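You operate a simulated robot arm through the tools that you are given. There is no shell and no other tool.

You are at the controls of a simulated robot arm. One attempt, no reset.

JOB
The ink is low: switch the printer off, unplug it and card it OUT OF USE.
Fine: tray in; printer and black strip off before the white plug comes out; lay the plug on the bench before the printer; the grey card stands on the printer's lid. Set down upright: grey note card.

Only the result counts: the job must be done as asked and must still hold three seconds after the hand-in. Knocking over, shifting, dropping, spilling or breaking anything else fails it. Lids that push on must go on centred and level and be pressed home; caps that screw on are set level and turned clockwise until they are tight.

ROBOT AND FRAMES
A 6-joint arm with a two-finger gripper, fixed in place. Base frame: the origin is at the foot of the arm, x ahead of it, y to its left, z up; the work surface is at about z = 0.864. Lengths are in m, angles in rad, forces in N, time in s.
With the tool pointing down near the work surface it reaches from about 0.38 to 0.86 m from the base axis. Its first joint turns from -2.897 to 2.897 rad. Payload 2.45 kg.
The tool frame sits at the grasp point between the pads (the TCP): z along the fingers, y along the line on which they close. The tips reach 0.02 m beyond it. The gripper opens to 0.14 m. The gripper's body begins 0.168 m behind the TCP.
Orientation is told as [roll, pitch, yaw] about the base's x, y, z axes, in that order, counted from this pose: with the fingers straight down and closing along the base's y, the tool's x points along the base's -x, its y along +y and its z along -z.

CONTROLS
- The arm moves only by the tool arm_command. Its argument "steps" is a list of rows, each a list of 3 entries, a list of its own where there are three numbers: the closure, from 0 (fully open) to 1 (shut), then the shift along the base's x, y, z in cm, then the turn, a rotation vector about the base's x, y, z in rad. In form: [[hand, [tx, ty, tz], [ax, ay, az]], ...]. A call has 1 to 20 rows; each row is the pose to reach, as a shift and turn from the pose commanded when the call began. Rows are played at 5 a second. More than 0.05 m and 0.15 rad between two rows, or a gripper value outside its range, and nothing of the call is played. A pose out of reach is approached as far as the arm can. The call stops where the force on the tool passes 90 N (or 10 N more than at its start, if that is more) or the arm is blocked; 0.2 s more then pass. Each finger travels about 0.045 m/s and halts on what it meets, pressing with about 44 N; the grip force reading is that of the motor and also rises with nothing between the fingers. The clock runs only during rows and for 0.2 s after the last one: add rows that repeat a pose to give the fingers time. It gives the time, the measured TCP pose, the force on the tool (base axes), the opening and the grip force at its end, in the units of the frame above (readings bear some noise), with the torque about the TCP (base axes, N m) and any sound that the robot's microphone picked up.
- Cameras (640 x 400 px; columns grow to the right, rows downward): "scene" is fixed at [0.0493, 0.5003, 1.4541]; the picture's right is [-0.48, -0.87, 0.00], its down [-0.51, 0.28, -0.81] and it looks along [0.71, -0.39, -0.59] (base axes); focal length 314 px, centre (320, 200). "wrist" rides on the gripper at [0.078, 0.011, -0.209] in the tool frame; the picture's right is [-0.14, 0.99, 0.00], its down [-0.92, -0.13, -0.37] and it looks along [-0.37, -0.05, 0.93] (tool axes); focal length 280 px, centre (320, 200). There is no depth. A picture from a camera that has moved, and an enlarged one, comes with that camera's place and axes in the base frame and with its lens.
- get_image(camera): a new picture of that camera. No time passes.
- move_column(by): slides the trunk up (or, below 0, down) by that many m; the arm rides with it, the base frame stays. It gives what a move gives, with no picture.
- zoom(camera, box): a new picture of the part [left, top, right, bottom] of that camera's present view, enlarged. No time passes.
- job_done(): hands the job in; it is judged then, once.

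Nothing tells you positions but the pictures and the camera data. Unless the task says otherwise, let go and move clear before handing in.

The tools are called after ">>>" as name(argument=value, ...) on one line, values as JSON. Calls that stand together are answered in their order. arm_command: Moves the arm, as the interface text tells. Its arguments: {"type":"object","properties":{"steps":{"type":"array"}},"required":["steps"]} The other tools are called the same way: move_column (by) slides the trunk up or down; get_image (camera) takes a picture; zoom (camera, box) takes an enlarged picture of a part of a camera's view; job_done () hands the job in.

At the start:

```text
time_s: 0.0
ee_pos: [0.5712, 0.289, 1.1595]
tool_rot: [0.001, 0.001, 0.0]
force: [-0.5, -0.3, 1.1]
ft_torque: [-0.01, -0.01, 0.02]
finger_gap: 0.14
finger_force: 0.0
trunk travel left (down, up): [-0.1, 0.13]
```

scene: 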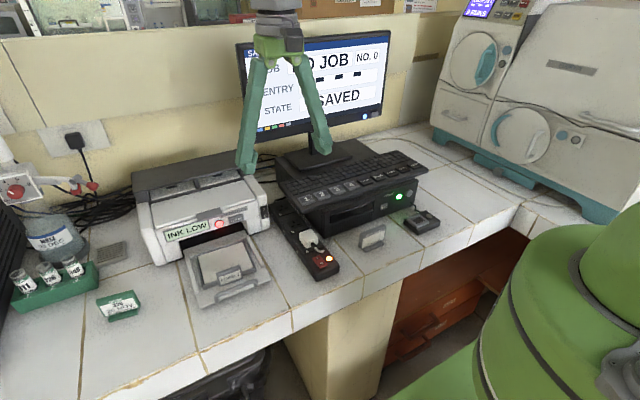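
wrist: 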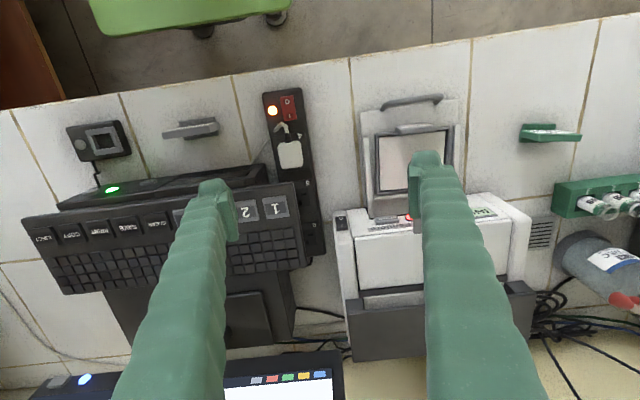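

I see a printer with its output tray pulled out, a black power strip with a white plug, and a few cards on the bench. I'll look closer before moving anything.

>>> zoom(camera="scene", box=[130, 150, 290, 310])

>>> zoom(camera="scene", box=[260, 180, 450, 290])

>>> zoom(camera="wrist", box=[230, 80, 350, 270])

>>> zoom(camera="wrist", box=[320, 80, 560, 240])

>>> zoom(camera="wrist", box=[60, 90, 330, 270])

```text
2.50 times, centred on (210, 230) of scene
camera zoom: at [0.0493, 0.5003, 1.4541], right [-0.48, -0.87, 0.0], down [-0.51, 0.28, -0.81], along [0.71, -0.39, -0.59], focal length 784 px, centre (595, 125)
```

zoom: 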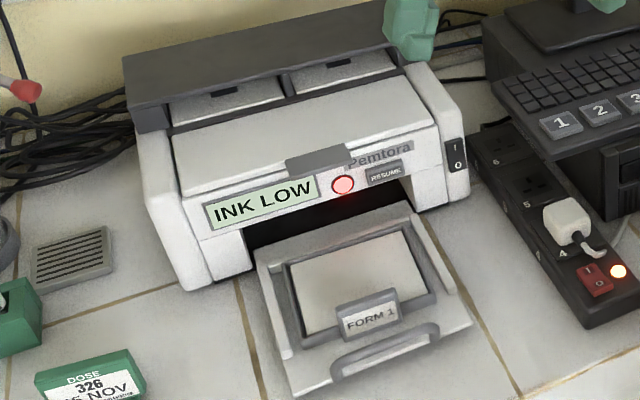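

```text
3.37 times, centred on (355, 235) of scene
camera zoom: at [0.0493, 0.5003, 1.4541], right [-0.48, -0.87, 0.0], down [-0.51, 0.28, -0.81], along [0.71, -0.39, -0.59], focal length 1056 px, centre (202, 82)
```

zoom: 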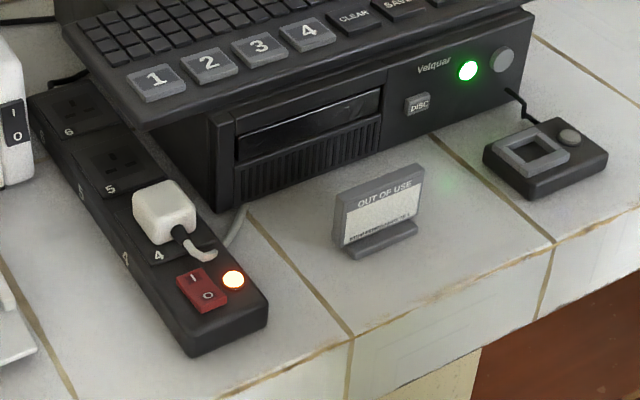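

```text
2.11 times, centred on (290, 175) of wrist
camera zoom: at [0.4916, 0.2992, 1.3686], right [0.14, 0.99, 0.0], down [0.92, -0.13, 0.37], along [0.37, -0.05, -0.93], focal length 590 px, centre (383, 253)
```

zoom: 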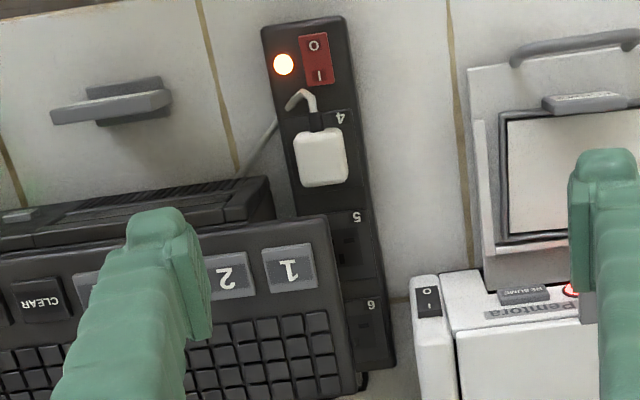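

```text
2.50 times, centred on (440, 160) of wrist
camera zoom: at [0.4916, 0.2992, 1.3686], right [0.14, 0.99, 0.0], down [0.92, -0.13, 0.37], along [0.37, -0.05, -0.93], focal length 701 px, centre (20, 300)
```

zoom: 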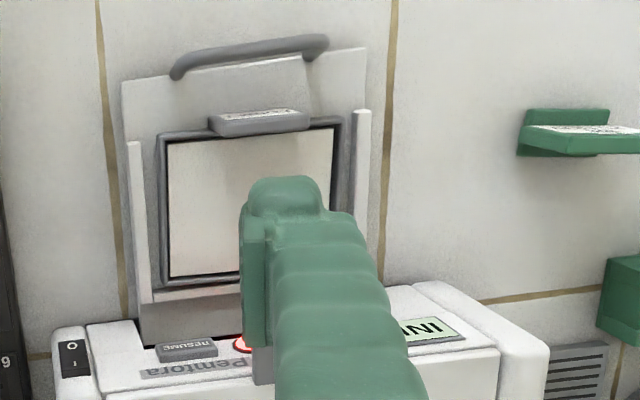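

```text
2.22 times, centred on (195, 180) of wrist
camera zoom: at [0.4916, 0.2992, 1.3686], right [0.14, 0.99, 0.0], down [0.92, -0.13, 0.37], along [0.37, -0.05, -0.93], focal length 623 px, centre (598, 244)
```

zoom: 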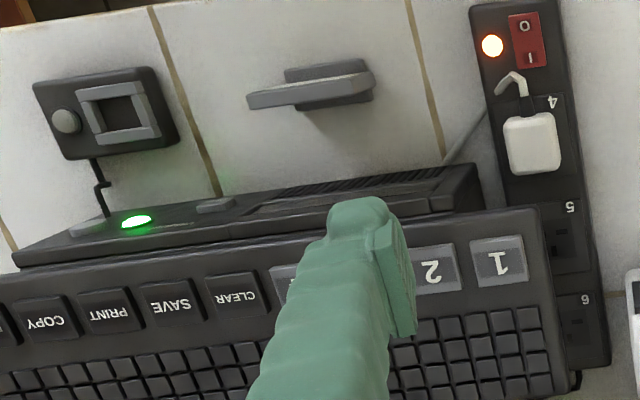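

The printer sits ahead-left at about x 0.72–0.84, y 0.3–0.57. Its tray sticks out toward me, with the handle near (0.535, 0.446, 0.88). The strip switch and white plug are near y 0.24, and the OUT OF USE card is near (0.515, 0.095). First I'll close the fingers and move in front of the tray handle.

>>> arm_command(steps=[[0.3, [-2, 3, -2], [0, 0, 0]], [0.6, [-4, 6, -5], [0, 0, 0]], [1, [-6, 9, -8], [0, 0, 0]], [1, [-8, 12, -11], [0, 0, 0]], [1, [-9, 14, -14], [0, 0, 0]], [1, [-9.6, 15.7, -16], [0, 0, 0]], [1, [-9.6, 15.7, -16], [0, 0, 0]], [1, [-9.6, 15.7, -16], [0, 0, 0]], [1, [-9.6, 15.7, -16], [0, 0, 0]]])

>>> get_image(camera="wrist")

>>> get_image(camera="scene")

```text
time_s: 2.0
ee_pos: [0.4746, 0.4439, 0.9973]
tool_rot: [-0.001, -0.001, 0.0]
force: [-0.4, 0.7, 0.5]
ft_torque: [-0.02, 0.02, -0.05]
finger_gap: 0.0
finger_force: 27.8
trunk travel left (down, up): [-0.1, 0.13]
```

```text
taken
camera wrist: at [0.3954, 0.4561, 1.2075], right [0.14, 0.99, 0.0], down [0.92, -0.13, 0.37], along [0.37, -0.05, -0.93], focal length 280 px, centre (320, 200)
```

wrist: 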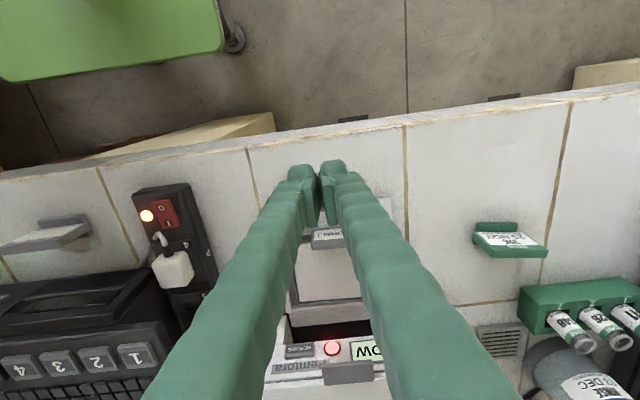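

```text
taken
```

scene: 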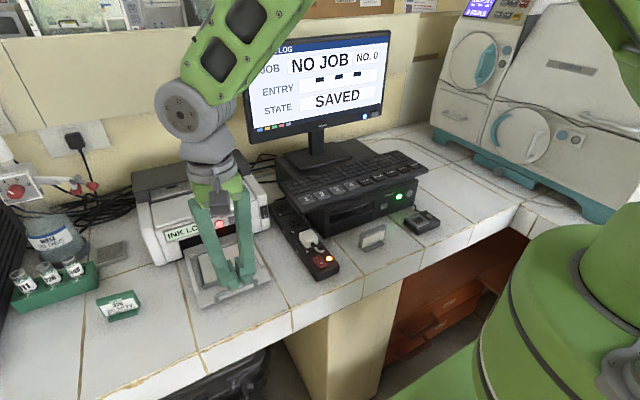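

The gripper is closed and sits in front of the tray, above the bench edge. I'll lower it to handle height, then push forward in small steps.

>>> arm_command(steps=[[1, [0, 0.2, -3], [0, 0, 0]], [1, [0, 0.2, -6], [0, 0, 0]], [1, [0, 0.2, -9], [0, 0, 0]], [1, [0, 0.2, -10.6], [0, 0, 0]], [1, [0, 0.2, -10.6], [0, 0, 0]]])

>>> zoom(camera="scene", box=[150, 190, 310, 310])

>>> zoom(camera="wrist", box=[220, 130, 460, 290])

```text
time_s: 3.2
ee_pos: [0.4755, 0.4474, 0.8914]
tool_rot: [-0.001, 0.001, -0.001]
force: [0.2, 0.1, -0.1]
ft_torque: [-0.01, -0.03, 0.0]
finger_gap: 0.0
finger_force: 29.5
trunk travel left (down, up): [-0.1, 0.13]
```

```text
3.33 times, centred on (230, 250) of scene
camera zoom: at [0.0493, 0.5003, 1.4541], right [-0.48, -0.87, 0.0], down [-0.51, 0.28, -0.81], along [0.71, -0.39, -0.59], focal length 1045 px, centre (620, 33)
```

zoom: 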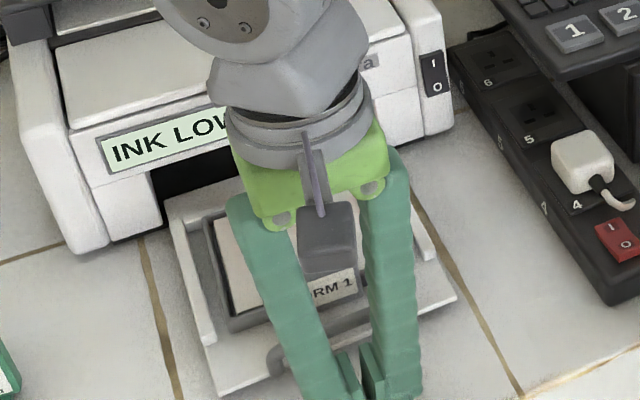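

```text
2.50 times, centred on (340, 210) of wrist
camera zoom: at [0.3956, 0.4579, 1.1018], right [0.14, 0.99, 0.0], down [0.92, -0.13, 0.37], along [0.37, -0.05, -0.93], focal length 701 px, centre (270, 175)
```

zoom: 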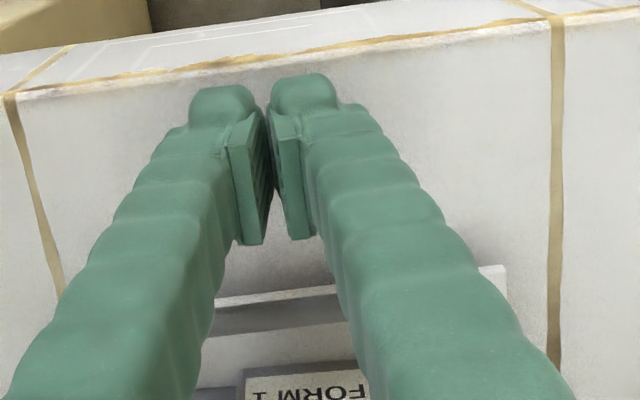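

The fingertips are just in front of the handle, so I'm pushing the tray in slowly.

>>> arm_command(steps=[[1, [1, 0, 0], [0, 0, 0]], [1, [2, 0, 0], [0, 0, 0]], [1, [3, 0, 0], [0, 0, 0]], [1, [4, 0, 0], [0, 0, 0]], [1, [5, 0, 0], [0, 0, 0]], [1, [6, 0, 0], [0, 0, 0]], [1, [7, 0, 0], [0, 0, 0]], [1, [8, 0, 0], [0, 0, 0]]])

>>> zoom(camera="scene", box=[150, 190, 310, 310])

>>> get_image(camera="wrist")

```text
time_s: 5.0
ee_pos: [0.5571, 0.4468, 0.8917]
tool_rot: [0.0, 0.0, -0.001]
force: [0.2, -0.4, 0.4]
ft_torque: [0.0, 0.02, 0.03]
finger_gap: 0.0001
finger_force: 29.8
trunk travel left (down, up): [-0.1, 0.13]
```

```text
3.33 times, centred on (230, 250) of scene
camera zoom: at [0.0493, 0.5003, 1.4541], right [-0.48, -0.87, 0.0], down [-0.51, 0.28, -0.81], along [0.71, -0.39, -0.59], focal length 1045 px, centre (620, 33)
```

zoom: 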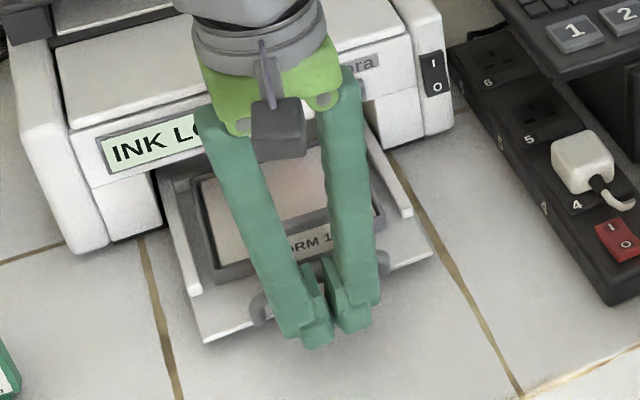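

```text
taken
camera wrist: at [0.477, 0.4582, 1.1025], right [0.14, 0.99, 0.0], down [0.92, -0.13, 0.37], along [0.37, -0.05, -0.93], focal length 280 px, centre (320, 200)
```

wrist: 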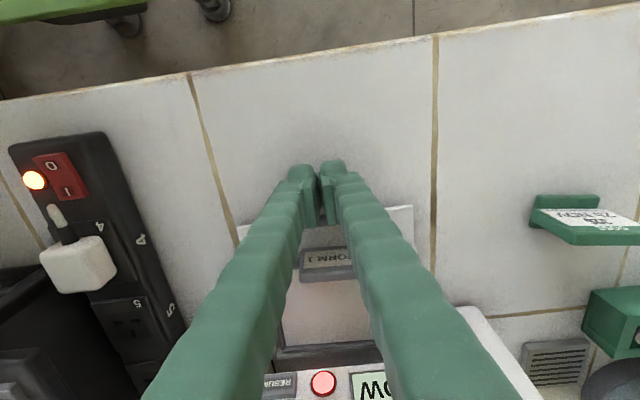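

The tray slides in freely with little resistance. I'll keep going in smaller chunks and watch the force.

>>> arm_command(steps=[[1, [1, 0, 0], [0, 0, 0]], [1, [2, 0, 0], [0, 0, 0]], [1, [3, 0, 0], [0, 0, 0]], [1, [4, 0, 0], [0, 0, 0]], [1, [5, 0, 0], [0, 0, 0]], [1, [6, 0, 0], [0, 0, 0]]])

>>> zoom(camera="scene", box=[150, 190, 310, 310])

>>> get_image(camera="wrist")

```text
time_s: 6.4
ee_pos: [0.6155, 0.4466, 0.8929]
tool_rot: [-0.001, -0.003, 0.001]
force: [0.7, 0.3, 0.0]
ft_torque: [0.03, 0.0, 0.0]
finger_gap: 0.0
finger_force: 29.4
trunk travel left (down, up): [-0.1, 0.13]
```

```text
3.33 times, centred on (230, 250) of scene
camera zoom: at [0.0493, 0.5003, 1.4541], right [-0.48, -0.87, 0.0], down [-0.51, 0.28, -0.81], along [0.71, -0.39, -0.59], focal length 1045 px, centre (620, 33)
```

zoom: 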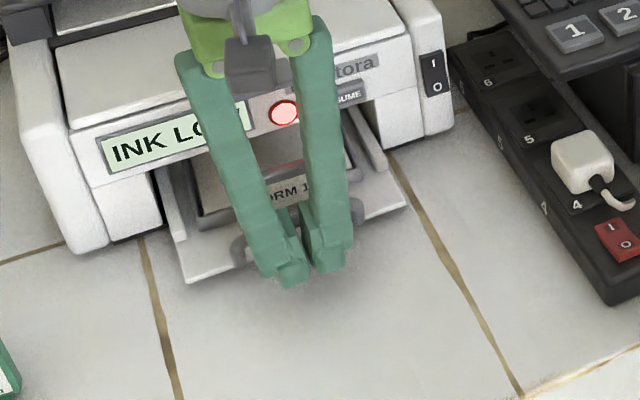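

```text
taken
camera wrist: at [0.5358, 0.4584, 1.1033], right [0.14, 0.99, 0.0], down [0.92, -0.13, 0.37], along [0.37, -0.05, -0.93], focal length 280 px, centre (320, 200)
```

wrist: 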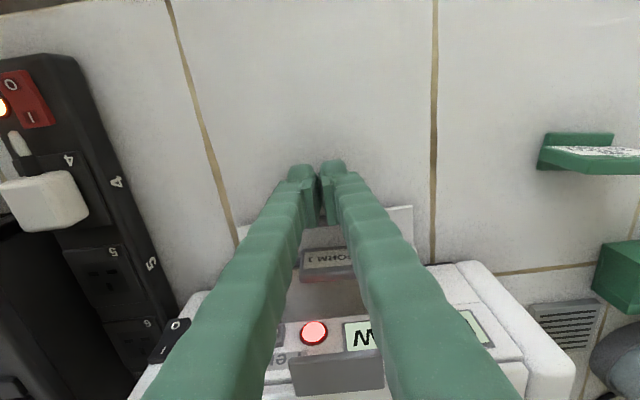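

No resistance yet, and about 6 cm of tray still shows. I'll continue at half the speed.

>>> arm_command(steps=[[1, [0.5, 0, 0], [0, 0, 0]], [1, [1, 0, 0], [0, 0, 0]], [1, [1.5, 0, 0], [0, 0, 0]], [1, [2, 0, 0], [0, 0, 0]], [1, [2.5, 0, 0], [0, 0, 0]], [1, [3, 0, 0], [0, 0, 0]]])

>>> zoom(camera="scene", box=[150, 190, 310, 310])

```text
time_s: 7.8
ee_pos: [0.6439, 0.4452, 0.8932]
tool_rot: [-0.002, 0.005, -0.002]
force: [-5.4, 0.8, -3.4]
ft_torque: [0.01, 0.06, -0.07]
finger_gap: 0.0
finger_force: 29.5
trunk travel left (down, up): [-0.1, 0.13]
```

```text
3.33 times, centred on (230, 250) of scene
camera zoom: at [0.0493, 0.5003, 1.4541], right [-0.48, -0.87, 0.0], down [-0.51, 0.28, -0.81], along [0.71, -0.39, -0.59], focal length 1045 px, centre (620, 33)
```

zoom: 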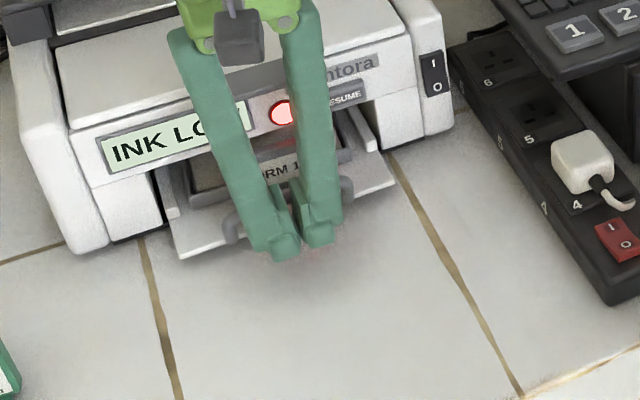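

I'm getting a slight reaction force of about 5 N, which may be the end stop. I'll push a few millimetres more to check.

>>> arm_command(steps=[[1, [0.2, 0, 0], [0, 0, 0]], [1, [0.4, 0, 0], [0, 0, 0]], [1, [0.6, 0, 0], [0, 0, 0]], [1, [0.8, 0, 0], [0, 0, 0]]])

>>> zoom(camera="scene", box=[150, 190, 310, 310])

```text
time_s: 8.8
ee_pos: [0.645, 0.4457, 0.8921]
tool_rot: [-0.006, 0.008, 0.0]
force: [-55.7, 8.1, 1.2]
ft_torque: [0.13, 0.01, 0.16]
finger_gap: 0.006
finger_force: 29.4
trunk travel left (down, up): [-0.1, 0.13]
```

```text
3.33 times, centred on (230, 250) of scene
camera zoom: at [0.0493, 0.5003, 1.4541], right [-0.48, -0.87, 0.0], down [-0.51, 0.28, -0.81], along [0.71, -0.39, -0.59], focal length 1045 px, centre (620, 33)
```

zoom: 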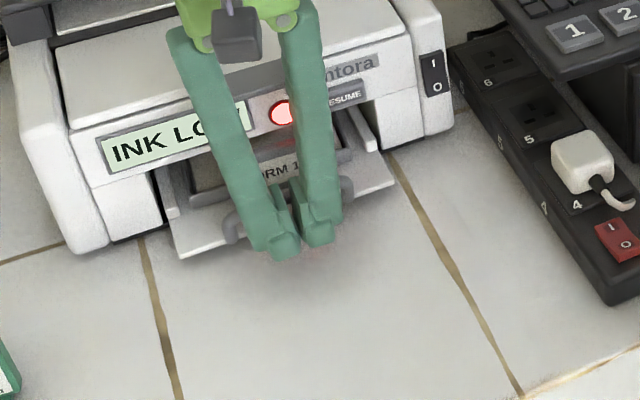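

The tray hit a firm stop at 56 N with no motion, and the printer didn't move. I'll back off and look to confirm it's fully seated.

>>> arm_command(steps=[[1, [-1, 0, 0], [0, 0, 0]], [1, [-3, 0, 0], [0, 0, 0]], [1, [-6, 0, 2], [0, 0, 0]], [1, [-9, 0, 6], [0, 0, 0]], [1, [-12, 0, 10], [0, 0, 0]], [1, [-14, -4, 13], [0, 0, 0]], [1, [-14, -8, 14], [0, 0, 0]], [1, [-14, -12, 14], [0, 0, 0]], [1, [-14, -12, 14], [0, 0, 0]]])

>>> get_image(camera="wrist")

>>> zoom(camera="scene", box=[120, 160, 300, 280])

```text
refused: row 6 steps farther than a row can; nothing moved
```

```text
taken
camera wrist: at [0.567, 0.4585, 1.1028], right [0.14, 0.99, -0.01], down [0.92, -0.13, 0.36], along [0.36, -0.06, -0.93], focal length 280 px, centre (320, 200)
```

wrist: 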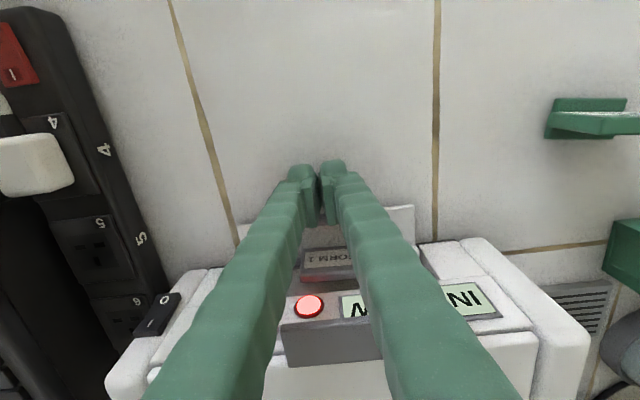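

```text
3.33 times, centred on (210, 220) of scene
camera zoom: at [0.0493, 0.5003, 1.4541], right [-0.48, -0.87, 0.0], down [-0.51, 0.28, -0.81], along [0.71, -0.39, -0.59], focal length 1045 px, centre (687, 133)
```

zoom: 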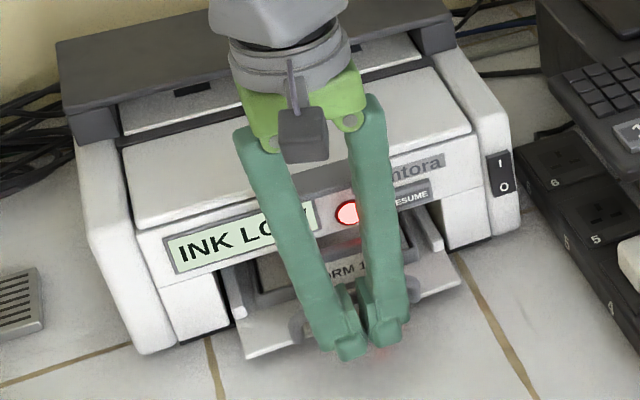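

The row spacing was too big, so nothing moved. I'm resending the retreat with smaller steps.

>>> arm_command(steps=[[1, [-1, 0, 0], [0, 0, 0]], [1, [-3, 0, 0], [0, 0, 0]], [1, [-6, 0, 2], [0, 0, 0]], [1, [-9, 0, 5], [0, 0, 0]], [1, [-11, -2, 8], [0, 0, 0]], [1, [-13, -5, 11], [0, 0, 0]], [1, [-14, -8, 14], [0, 0, 0]], [1, [-14, -12, 16], [0, 0, 0]], [1, [-14, -12, 16], [0, 0, 0]]])

>>> get_image(camera="wrist")

>>> zoom(camera="scene", box=[120, 160, 300, 280])

```text
time_s: 10.8
ee_pos: [0.5104, 0.3262, 1.0515]
tool_rot: [0.001, 0.001, 0.002]
force: [0.2, -0.9, 1.0]
ft_torque: [0.03, 0.0, 0.03]
finger_gap: 0.0001
finger_force: 29.8
trunk travel left (down, up): [-0.1, 0.13]
```

```text
taken
camera wrist: at [0.4314, 0.3383, 1.2616], right [0.14, 0.99, 0.0], down [0.92, -0.13, 0.37], along [0.36, -0.05, -0.93], focal length 280 px, centre (320, 200)
```

wrist: 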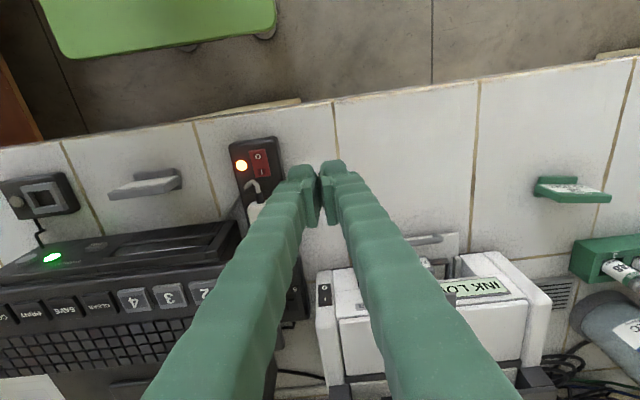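

```text
3.33 times, centred on (210, 220) of scene
camera zoom: at [0.0493, 0.5003, 1.4541], right [-0.48, -0.87, 0.0], down [-0.51, 0.28, -0.81], along [0.71, -0.39, -0.59], focal length 1045 px, centre (687, 133)
```

zoom: 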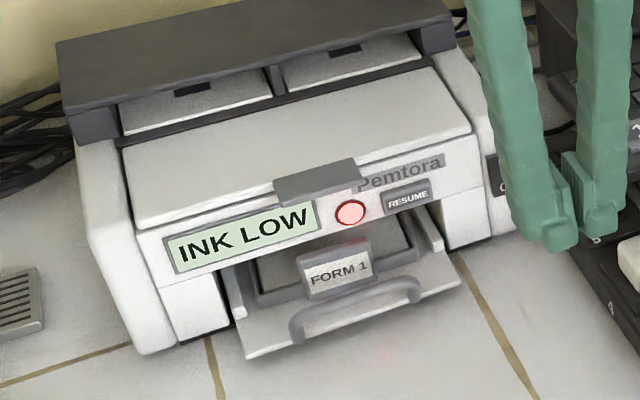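

The tray now looks seated under the panel, with its handle in front. Next is the printer's rocker switch, so I'll zoom in to work out its shape and tilt.

>>> zoom(camera="wrist", box=[280, 240, 400, 320])

>>> zoom(camera="wrist", box=[200, 120, 320, 200])

```text
5.00 times, centred on (340, 280) of wrist
camera zoom: at [0.4314, 0.3383, 1.2616], right [0.14, 0.99, 0.0], down [0.92, -0.13, 0.37], along [0.36, -0.05, -0.93], focal length 1402 px, centre (220, -200)
```

zoom: 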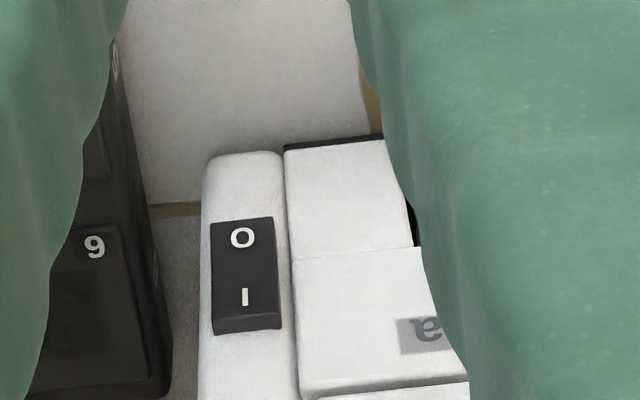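

```text
5.00 times, centred on (260, 160) of wrist
camera zoom: at [0.4314, 0.3383, 1.2616], right [0.14, 0.99, 0.0], down [0.92, -0.13, 0.37], along [0.36, -0.05, -0.93], focal length 1402 px, centre (620, 400)
```

zoom: 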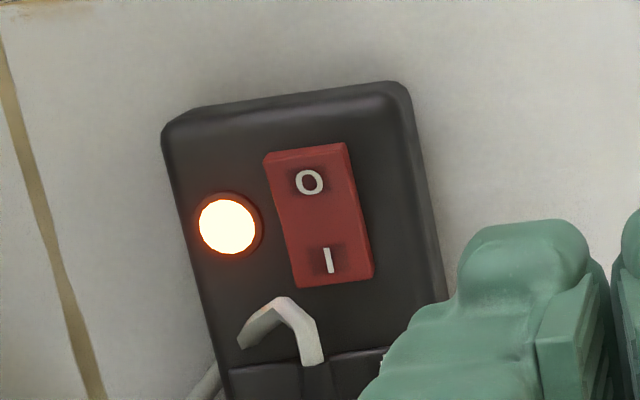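

The printer rocker faces me at about (0.712, 0.306). I is the upper half, pressed in, and O is the lower half at z≈0.913, sticking out. I'll tilt the fingers forward so only their leading corner touches the O half, and approach to a few cm short.

>>> arm_command(steps=[[1, [2, -0.5, -2], [0, -0.15, 0]], [1, [4, -1, -4], [0, -0.3, 0]], [1, [6, -1.5, -6], [0, -0.45, 0]], [1, [8, -2, -8], [0, -0.6, 0]], [1, [10, -2.1, -11], [0, -0.6, 0]], [1, [12, -2.1, -13], [0, -0.6, 0]], [1, [13.5, -2.1, -13.5], [0, -0.6, 0]], [1, [13.5, -2.1, -13.5], [0, -0.6, 0]]])

>>> get_image(camera="wrist")

>>> zoom(camera="scene", box=[210, 170, 330, 250])

```text
time_s: 12.6
ee_pos: [0.6478, 0.3058, 0.9182]
tool_rot: [-0.001, -0.6, 0.001]
force: [0.1, -0.1, -0.3]
ft_torque: [-0.03, 0.04, 0.01]
finger_gap: 0.0
finger_force: 29.3
trunk travel left (down, up): [-0.1, 0.13]
```

```text
taken
camera wrist: at [0.4641, 0.3174, 1.0469], right [0.11, 0.99, 0.08], down [0.55, -0.13, 0.82], along [0.83, -0.05, -0.56], focal length 280 px, centre (320, 200)
```

wrist: 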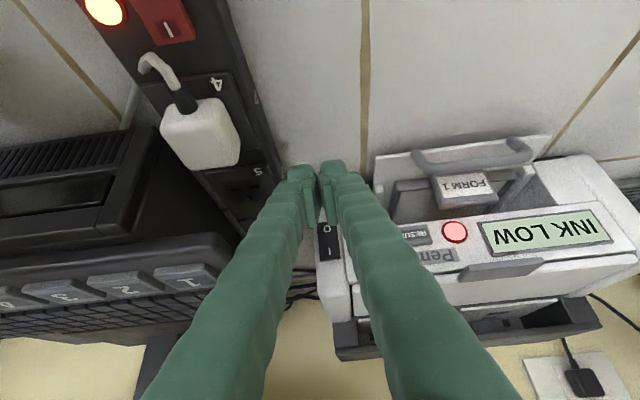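

```text
5.00 times, centred on (270, 210) of scene
camera zoom: at [0.0493, 0.5003, 1.4541], right [-0.48, -0.87, 0.0], down [-0.51, 0.28, -0.81], along [0.71, -0.39, -0.59], focal length 1568 px, centre (570, 150)
```

zoom: 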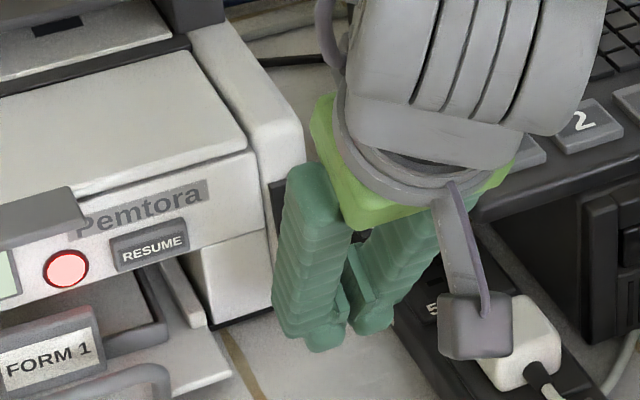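

>>> zoom(camera="wrist", box=[270, 150, 390, 290])

```text
2.86 times, centred on (330, 220) of wrist
camera zoom: at [0.4641, 0.3174, 1.0469], right [0.11, 0.99, 0.08], down [0.55, -0.13, 0.82], along [0.83, -0.05, -0.56], focal length 801 px, centre (291, 143)
```

zoom: 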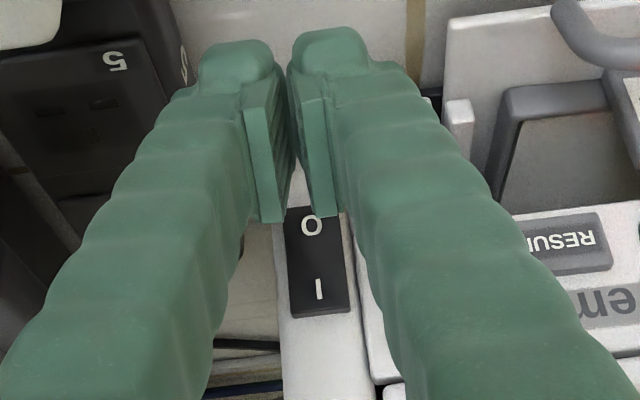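

The switch is centred between the fingertips as I calculated. I'll advance slowly onto the O half.

>>> arm_command(steps=[[1, [1, 0, -0.2], [0, 0, 0]], [1, [2, 0, -0.2], [0, 0, 0]], [1, [2.8, 0, -0.2], [0, 0, 0]], [1, [3.2, 0, -0.2], [0, 0, 0]], [1, [3.5, 0, -0.2], [0, 0, 0]], [1, [3.7, 0, -0.2], [0, 0, 0]], [1, [3.9, 0, -0.2], [0, 0, 0]], [1, [4.1, 0, -0.2], [0, 0, 0]]])

>>> zoom(camera="wrist", box=[270, 150, 390, 290])

```text
time_s: 14.4
ee_pos: [0.6891, 0.3044, 0.9157]
tool_rot: [0.001, -0.598, 0.0]
force: [-5.4, 0.6, 1.3]
ft_torque: [0.01, -0.01, 0.01]
finger_gap: 0.0061
finger_force: 29.8
trunk travel left (down, up): [-0.1, 0.13]
```

```text
2.86 times, centred on (330, 220) of wrist
camera zoom: at [0.505, 0.3171, 1.0449], right [0.11, 0.99, 0.08], down [0.55, -0.13, 0.82], along [0.83, -0.05, -0.56], focal length 801 px, centre (291, 143)
```

zoom: 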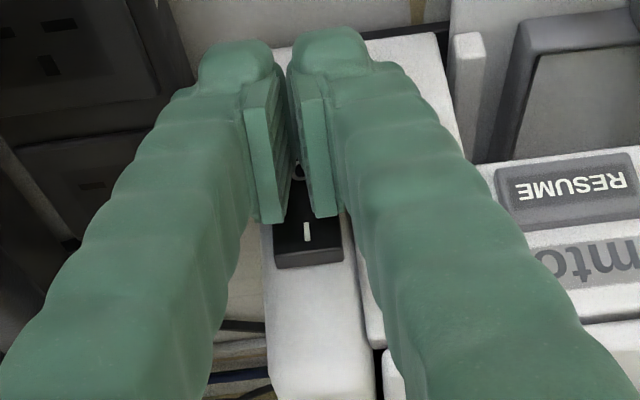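

I have contact at about 5 N. I'll press a little further to flip the rocker.

>>> arm_command(steps=[[1, [0.2, 0, 0], [0, 0, 0]], [1, [0.4, 0, 0], [0, 0, 0]], [1, [0.5, 0, 0], [0, 0, 0]]])

>>> zoom(camera="wrist", box=[270, 150, 390, 290])

```text
time_s: 15.2
ee_pos: [0.6887, 0.3051, 0.9163]
tool_rot: [0.001, -0.595, 0.002]
force: [-36.6, -0.1, 5.8]
ft_torque: [0.07, -0.14, -0.02]
finger_gap: 0.0059
finger_force: 29.2
trunk travel left (down, up): [-0.1, 0.13]
```

```text
2.86 times, centred on (330, 220) of wrist
camera zoom: at [0.5057, 0.3168, 1.0452], right [0.11, 0.99, 0.08], down [0.55, -0.13, 0.82], along [0.82, -0.05, -0.56], focal length 801 px, centre (291, 143)
```

zoom: 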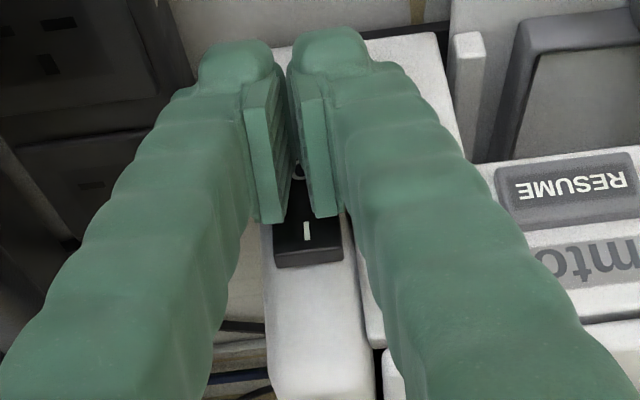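

The force rose to 37 N with no more travel, so the rocker has either flipped or bottomed out. I'll back off and check.

>>> arm_command(steps=[[1, [-0.5, 0, 0], [0, 0, 0]], [1, [-2, 0, 0], [0, 0, 0]], [1, [-4, 0, 0], [0, 0, 0]], [1, [-4, 0, 0], [0, 0, 0]]])

>>> zoom(camera="wrist", box=[270, 150, 390, 290])

>>> get_image(camera="wrist")

```text
time_s: 16.2
ee_pos: [0.6549, 0.3049, 0.9155]
tool_rot: [0.0, -0.601, -0.001]
force: [-0.4, -0.5, 0.6]
ft_torque: [0.0, 0.01, -0.03]
finger_gap: 0.0001
finger_force: 29.5
trunk travel left (down, up): [-0.1, 0.13]
```

```text
2.86 times, centred on (330, 220) of wrist
camera zoom: at [0.4712, 0.3171, 1.0442], right [0.11, 0.99, 0.08], down [0.55, -0.13, 0.82], along [0.83, -0.05, -0.56], focal length 801 px, centre (291, 143)
```

zoom: 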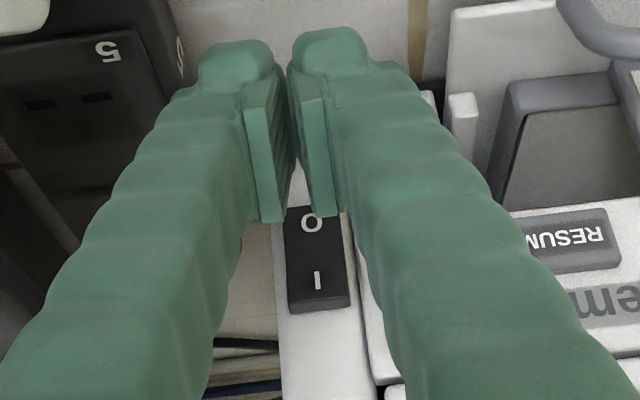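

```text
taken
camera wrist: at [0.4712, 0.3171, 1.0442], right [0.11, 0.99, 0.08], down [0.55, -0.13, 0.82], along [0.83, -0.05, -0.56], focal length 280 px, centre (320, 200)
```

wrist: 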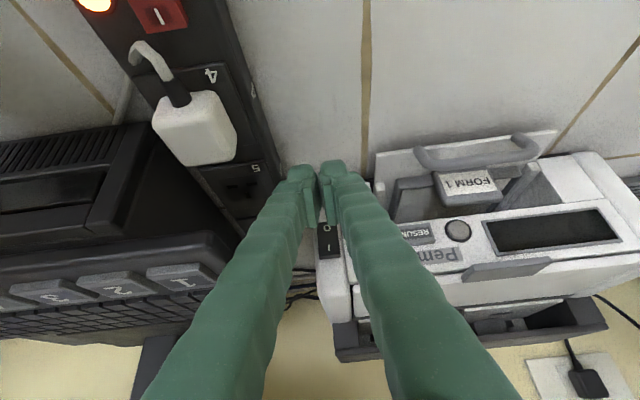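

The printer's display and lamp are dark, so it's off. Next is the strip's red rocker: the O half, nearest me, is at about (0.50, 0.2445, 0.891). I'll lift, move above it and keep the same tilt so the low corner presses O.

>>> arm_command(steps=[[1, [-3, 0, 3], [0, 0, 0]], [1, [-5, -1, 6.5], [0, 0, 0]], [1, [-8, -2, 8], [0, 0, 0]], [1, [-11, -3.5, 9], [0, 0, 0]], [1, [-13.5, -5, 9], [0, 0, 0]], [1, [-15.3, -5.9, 7], [0, 0, 0]], [1, [-15.3, -5.9, 3], [0, 0, 0]], [1, [-15.3, -5.9, 3], [0, 0, 0]]])

>>> get_image(camera="wrist")

>>> zoom(camera="scene", box=[260, 200, 380, 280])

```text
time_s: 18.0
ee_pos: [0.5042, 0.2505, 0.9491]
tool_rot: [-0.011, -0.596, 0.005]
force: [0.8, -0.1, -0.1]
ft_torque: [0.0, -0.01, -0.02]
finger_gap: 0.0
finger_force: 29.6
out of reach, approached as far as the arm can: row 7, 8
trunk travel left (down, up): [-0.1, 0.13]
```

```text
taken
camera wrist: at [0.3222, 0.2638, 1.0792], right [0.12, 0.99, 0.07], down [0.56, -0.12, 0.82], along [0.82, -0.06, -0.56], focal length 280 px, centre (320, 200)
```

wrist: 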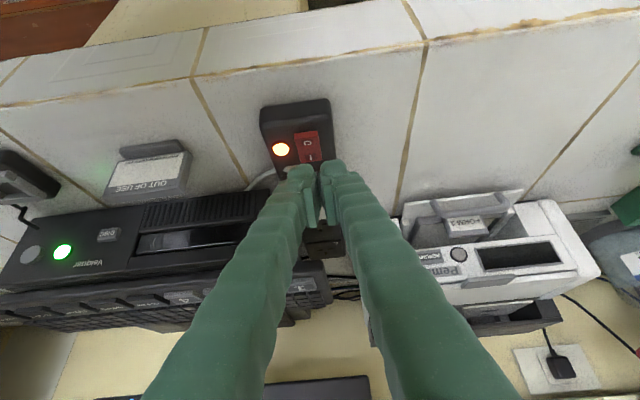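

```text
5.00 times, centred on (320, 240) of scene
camera zoom: at [0.0493, 0.5003, 1.4541], right [-0.48, -0.87, 0.0], down [-0.51, 0.28, -0.81], along [0.71, -0.39, -0.59], focal length 1568 px, centre (320, 0)
```

zoom: 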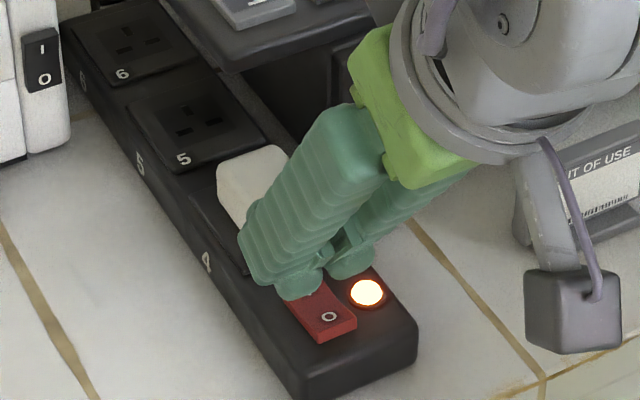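

That tilt is out of reach this close in. I'll straighten the fingers back to vertical above the strip and press O with their front edge instead.

>>> arm_command(steps=[[1, [0, 0, 2], [0, 0.12, 0]], [1, [-0.4, 0, 2], [0, 0.26, 0]], [1, [-0.8, 0, 2], [0, 0.4, 0]], [1, [-1.2, 0, 2], [0, 0.52, 0]], [1, [-1.6, 0, 2], [0, 0.6, 0]], [1, [-1.6, 0, 2], [0, 0.6, 0]]])

>>> zoom(camera="wrist", box=[200, 100, 440, 260])

>>> zoom(camera="scene", box=[260, 200, 380, 280])

```text
time_s: 19.4
ee_pos: [0.4885, 0.2511, 0.9689]
tool_rot: [-0.001, 0.0, 0.001]
force: [0.5, -0.6, 0.1]
ft_torque: [0.01, -0.02, -0.01]
finger_gap: 0.0
finger_force: 30.0
out of reach, approached as far as the arm can: row 3
trunk travel left (down, up): [-0.1, 0.13]
```

```text
2.50 times, centred on (320, 180) of wrist
camera zoom: at [0.4088, 0.2623, 1.1795], right [0.14, 0.99, 0.0], down [0.92, -0.13, 0.37], along [0.36, -0.05, -0.93], focal length 701 px, centre (320, 250)
```

zoom: 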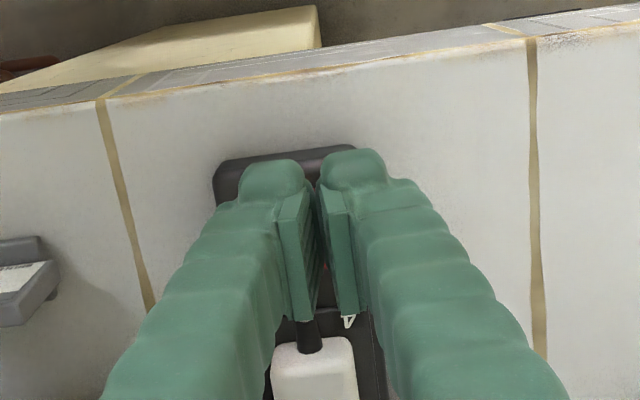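

```text
5.00 times, centred on (320, 240) of scene
camera zoom: at [0.0493, 0.5003, 1.4541], right [-0.48, -0.87, 0.0], down [-0.51, 0.28, -0.81], along [0.71, -0.39, -0.59], focal length 1568 px, centre (320, 0)
```

zoom: 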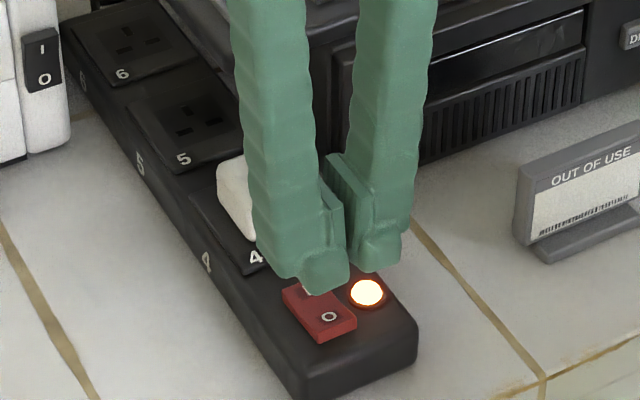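

The fingers are vertical above the switch end. I'll lower them onto the O half, slowing near contact.

>>> arm_command(steps=[[1, [-0.2, -0.2, -2], [0, 0, 0]], [1, [-0.2, -0.2, -4], [0, 0, 0]], [1, [-0.2, -0.2, -5], [0, 0, 0]], [1, [-0.2, -0.2, -5.3], [0, 0, 0]], [1, [-0.2, -0.2, -5.6], [0, 0, 0]], [1, [-0.2, -0.2, -5.8], [0, 0, 0]]])

>>> zoom(camera="scene", box=[260, 200, 380, 280])

```text
time_s: 20.8
ee_pos: [0.487, 0.248, 0.9105]
tool_rot: [0.0, -0.002, 0.001]
force: [-1.4, 1.2, 0.9]
ft_torque: [0.0, -0.03, 0.05]
finger_gap: 0.0
finger_force: 29.4
trunk travel left (down, up): [-0.1, 0.13]
```

```text
5.00 times, centred on (320, 240) of scene
camera zoom: at [0.0493, 0.5003, 1.4541], right [-0.48, -0.87, 0.0], down [-0.51, 0.28, -0.81], along [0.71, -0.39, -0.59], focal length 1568 px, centre (320, 0)
```

zoom: 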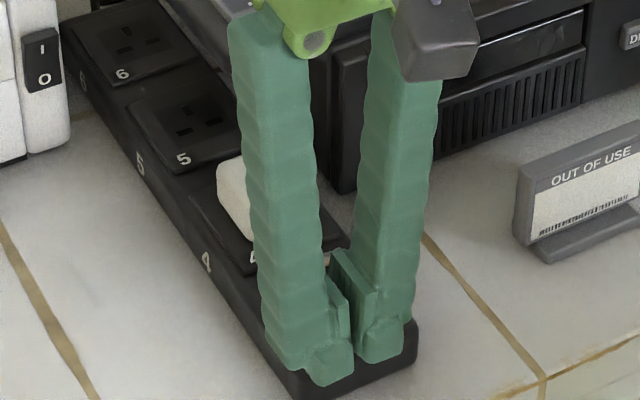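

I'm just about touching now, so I'll press a little further.

>>> arm_command(steps=[[1, [0, 0, -0.2], [0, 0, 0]], [1, [0, 0, -0.4], [0, 0, 0]], [1, [0, 0, -0.5], [0, 0, 0]]])

>>> zoom(camera="scene", box=[260, 200, 380, 280])

```text
time_s: 21.6
ee_pos: [0.4868, 0.2474, 0.9065]
tool_rot: [-0.001, -0.001, 0.0]
force: [0.1, -0.1, 2.2]
ft_torque: [-0.03, 0.0, -0.01]
finger_gap: 0.0001
finger_force: 29.0
trunk travel left (down, up): [-0.1, 0.13]
```

```text
5.00 times, centred on (320, 240) of scene
camera zoom: at [0.0493, 0.5003, 1.4541], right [-0.48, -0.87, 0.0], down [-0.51, 0.28, -0.81], along [0.71, -0.39, -0.59], focal length 1568 px, centre (320, 0)
```

zoom: 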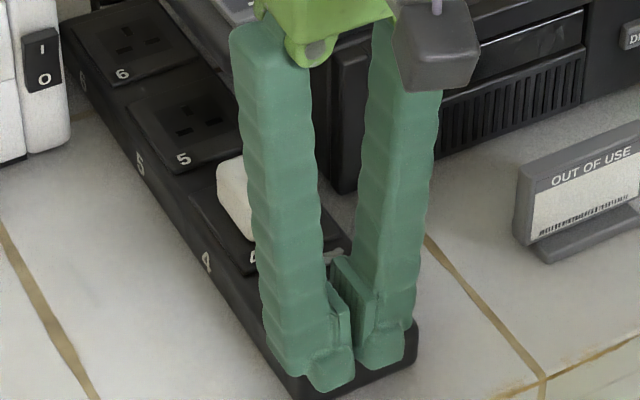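

>>> arm_command(steps=[[1, [0, 0, -0.15], [0, 0, 0]], [1, [0, 0, -0.3], [0, 0, 0]], [1, [0, 0, -0.4], [0, 0, 0]]])

>>> zoom(camera="scene", box=[260, 200, 380, 280])

```text
time_s: 22.4
ee_pos: [0.4871, 0.2474, 0.9058]
tool_rot: [0.002, -0.004, -0.002]
force: [0.3, -6.5, 37.6]
ft_torque: [-0.5, -0.46, -0.07]
finger_gap: 0.0001
finger_force: 28.9
trunk travel left (down, up): [-0.1, 0.13]
```

```text
5.00 times, centred on (320, 240) of scene
camera zoom: at [0.0493, 0.5003, 1.4541], right [-0.48, -0.87, 0.0], down [-0.51, 0.28, -0.81], along [0.71, -0.39, -0.59], focal length 1568 px, centre (320, 0)
```

zoom: 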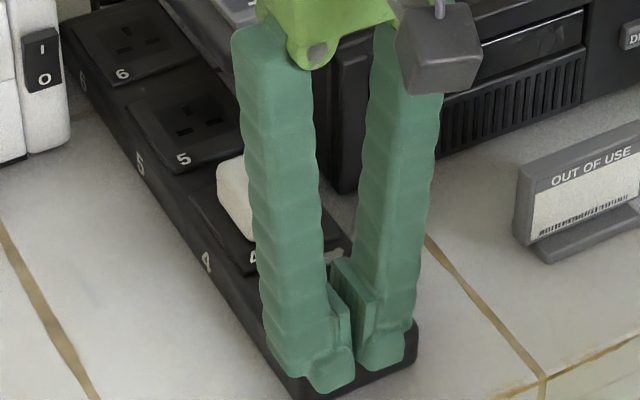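

It's a firm stop at 38 N. I'll lift and check the strip's lamp.

>>> arm_command(steps=[[1, [0, 0, 1], [0, 0, 0]], [1, [0, 0, 4], [0, 0, 0]], [1, [0, 2, 8], [0, 0, 0]], [1, [-1, 6, 10], [0, 0, 0]], [1, [-2, 10, 12], [0, 0, 0]], [1, [-2, 12, 13], [0, 0, 0]], [1, [-2, 12, 13], [0, 0, 0]]])

>>> zoom(camera="scene", box=[260, 200, 380, 280])

>>> get_image(camera="wrist")

```text
time_s: 24.0
ee_pos: [0.4681, 0.3666, 1.0331]
tool_rot: [0.002, 0.001, 0.0]
force: [-0.2, 1.2, 0.5]
ft_torque: [-0.04, 0.01, 0.02]
finger_gap: 0.0
finger_force: 29.1
trunk travel left (down, up): [-0.1, 0.13]
```

```text
5.00 times, centred on (320, 240) of scene
camera zoom: at [0.0493, 0.5003, 1.4541], right [-0.48, -0.87, 0.0], down [-0.51, 0.28, -0.81], along [0.71, -0.39, -0.59], focal length 1568 px, centre (320, 0)
```

zoom: 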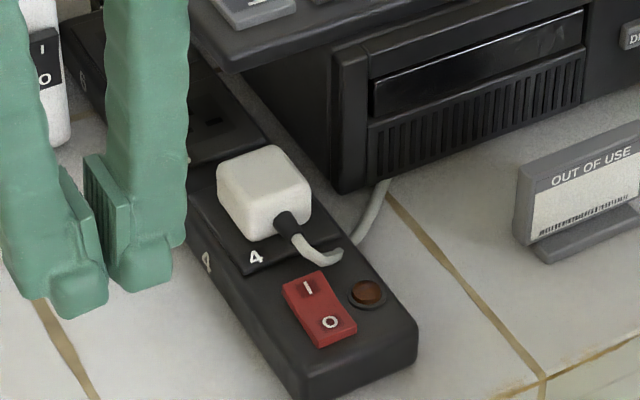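

```text
taken
camera wrist: at [0.3892, 0.3783, 1.2438], right [0.14, 0.99, 0.0], down [0.92, -0.13, 0.37], along [0.37, -0.05, -0.93], focal length 280 px, centre (320, 200)
```

wrist: 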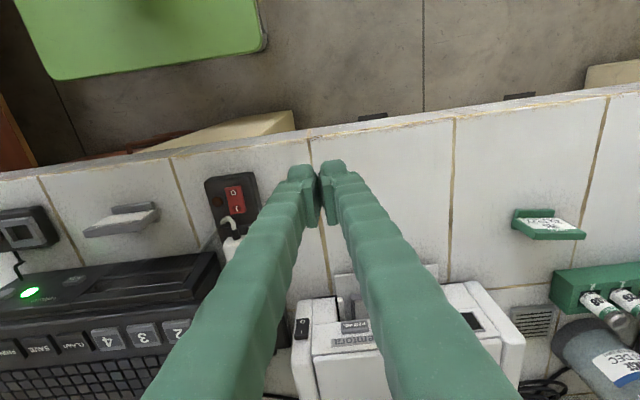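

The strip's lamp is out, so both switches are off. Now for the white plug in socket 4: I'll open the gripper and hover over it to measure its size and its clearance from the keyboard.

>>> arm_command(steps=[[0.7, [2, -2, 2], [0, 0, 0]], [0.5, [4, -5, 4], [0, 0, 0]], [0.3, [6, -8, 5], [0, 0, 0]], [0.2, [8, -11, 5], [0, 0, 0]], [0.2, [9.5, -12.8, 5], [0, 0, 0]], [0.2, [9.5, -12.8, 5], [0, 0, 0]], [0.2, [9.5, -12.8, 5], [0, 0, 0]]])

>>> get_image(camera="wrist")

>>> zoom(camera="wrist", box=[250, 130, 400, 230])

```text
time_s: 25.6
ee_pos: [0.5633, 0.2388, 1.0842]
tool_rot: [0.001, 0.0, 0.001]
force: [0.1, 0.7, 0.7]
ft_torque: [-0.07, -0.01, -0.03]
finger_gap: 0.1119
finger_force: 0.0
trunk travel left (down, up): [-0.1, 0.13]
```

```text
taken
camera wrist: at [0.4845, 0.2506, 1.2935], right [0.14, 0.99, 0.0], down [0.92, -0.13, 0.37], along [0.37, -0.05, -0.93], focal length 280 px, centre (320, 200)
```

wrist: 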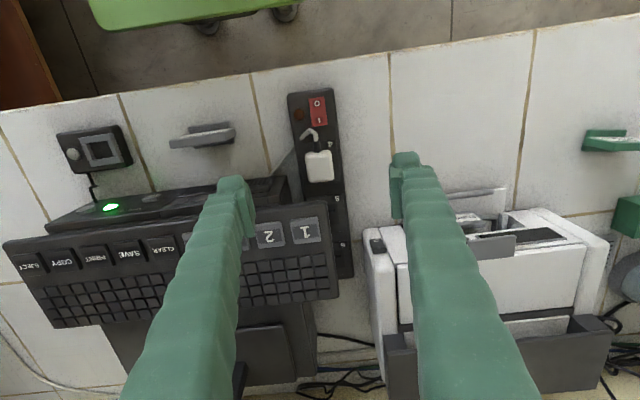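

```text
4.00 times, centred on (325, 180) of wrist
camera zoom: at [0.4845, 0.2506, 1.2935], right [0.14, 0.99, 0.0], down [0.92, -0.13, 0.37], along [0.37, -0.05, -0.93], focal length 1122 px, centre (300, 280)
```

zoom: 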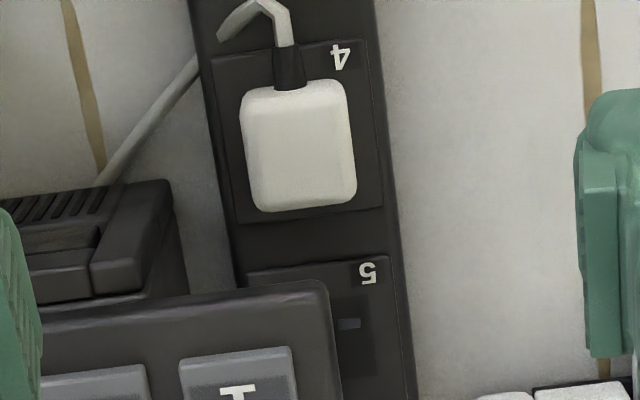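

The plug's top spans roughly x 0.568–0.610 and y 0.217–0.256 at z≈0.906. The keyboard's corner is just beyond it, at x≥0.615. I'll narrow the gripper and come down around the plug, set slightly toward me.

>>> arm_command(steps=[[0.4, [0.8, -0.15, -3], [0, 0, 0]], [0.55, [1.7, -0.3, -6], [0, 0, 0]], [0.55, [1.7, -0.3, -9], [0, 0, 0]], [0.55, [1.7, -0.3, -12], [0, 0, 0]], [0.55, [1.7, -0.3, -14], [0, 0, 0]], [0.55, [1.7, -0.3, -14], [0, 0, 0]]])

>>> get_image(camera="wrist")

>>> zoom(camera="scene", box=[250, 180, 370, 260])

```text
time_s: 27.0
ee_pos: [0.5798, 0.237, 0.9419]
tool_rot: [0.001, 0.0, 0.0]
force: [-0.7, 0.7, 0.0]
ft_torque: [0.02, 0.01, 0.02]
finger_gap: 0.063
finger_force: 0.1
trunk travel left (down, up): [-0.1, 0.13]
```

```text
taken
camera wrist: at [0.5002, 0.2487, 1.1522], right [0.14, 0.99, 0.0], down [0.92, -0.13, 0.37], along [0.37, -0.05, -0.93], focal length 280 px, centre (320, 200)
```

wrist: 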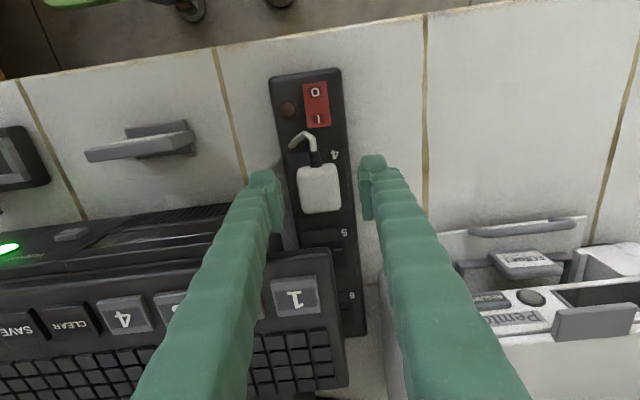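

```text
5.00 times, centred on (310, 220) of scene
camera zoom: at [0.0493, 0.5003, 1.4541], right [-0.48, -0.87, 0.0], down [-0.51, 0.28, -0.81], along [0.71, -0.39, -0.59], focal length 1568 px, centre (370, 100)
```

zoom: 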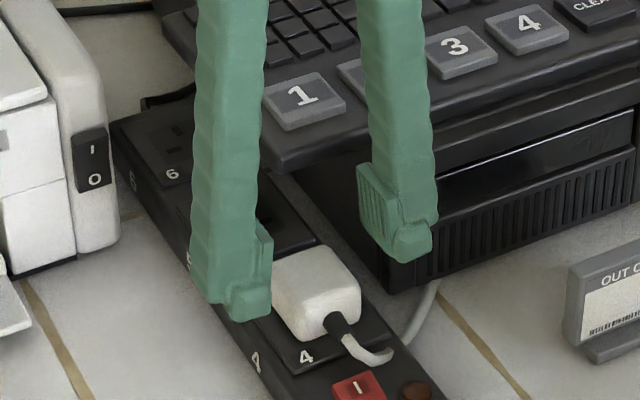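

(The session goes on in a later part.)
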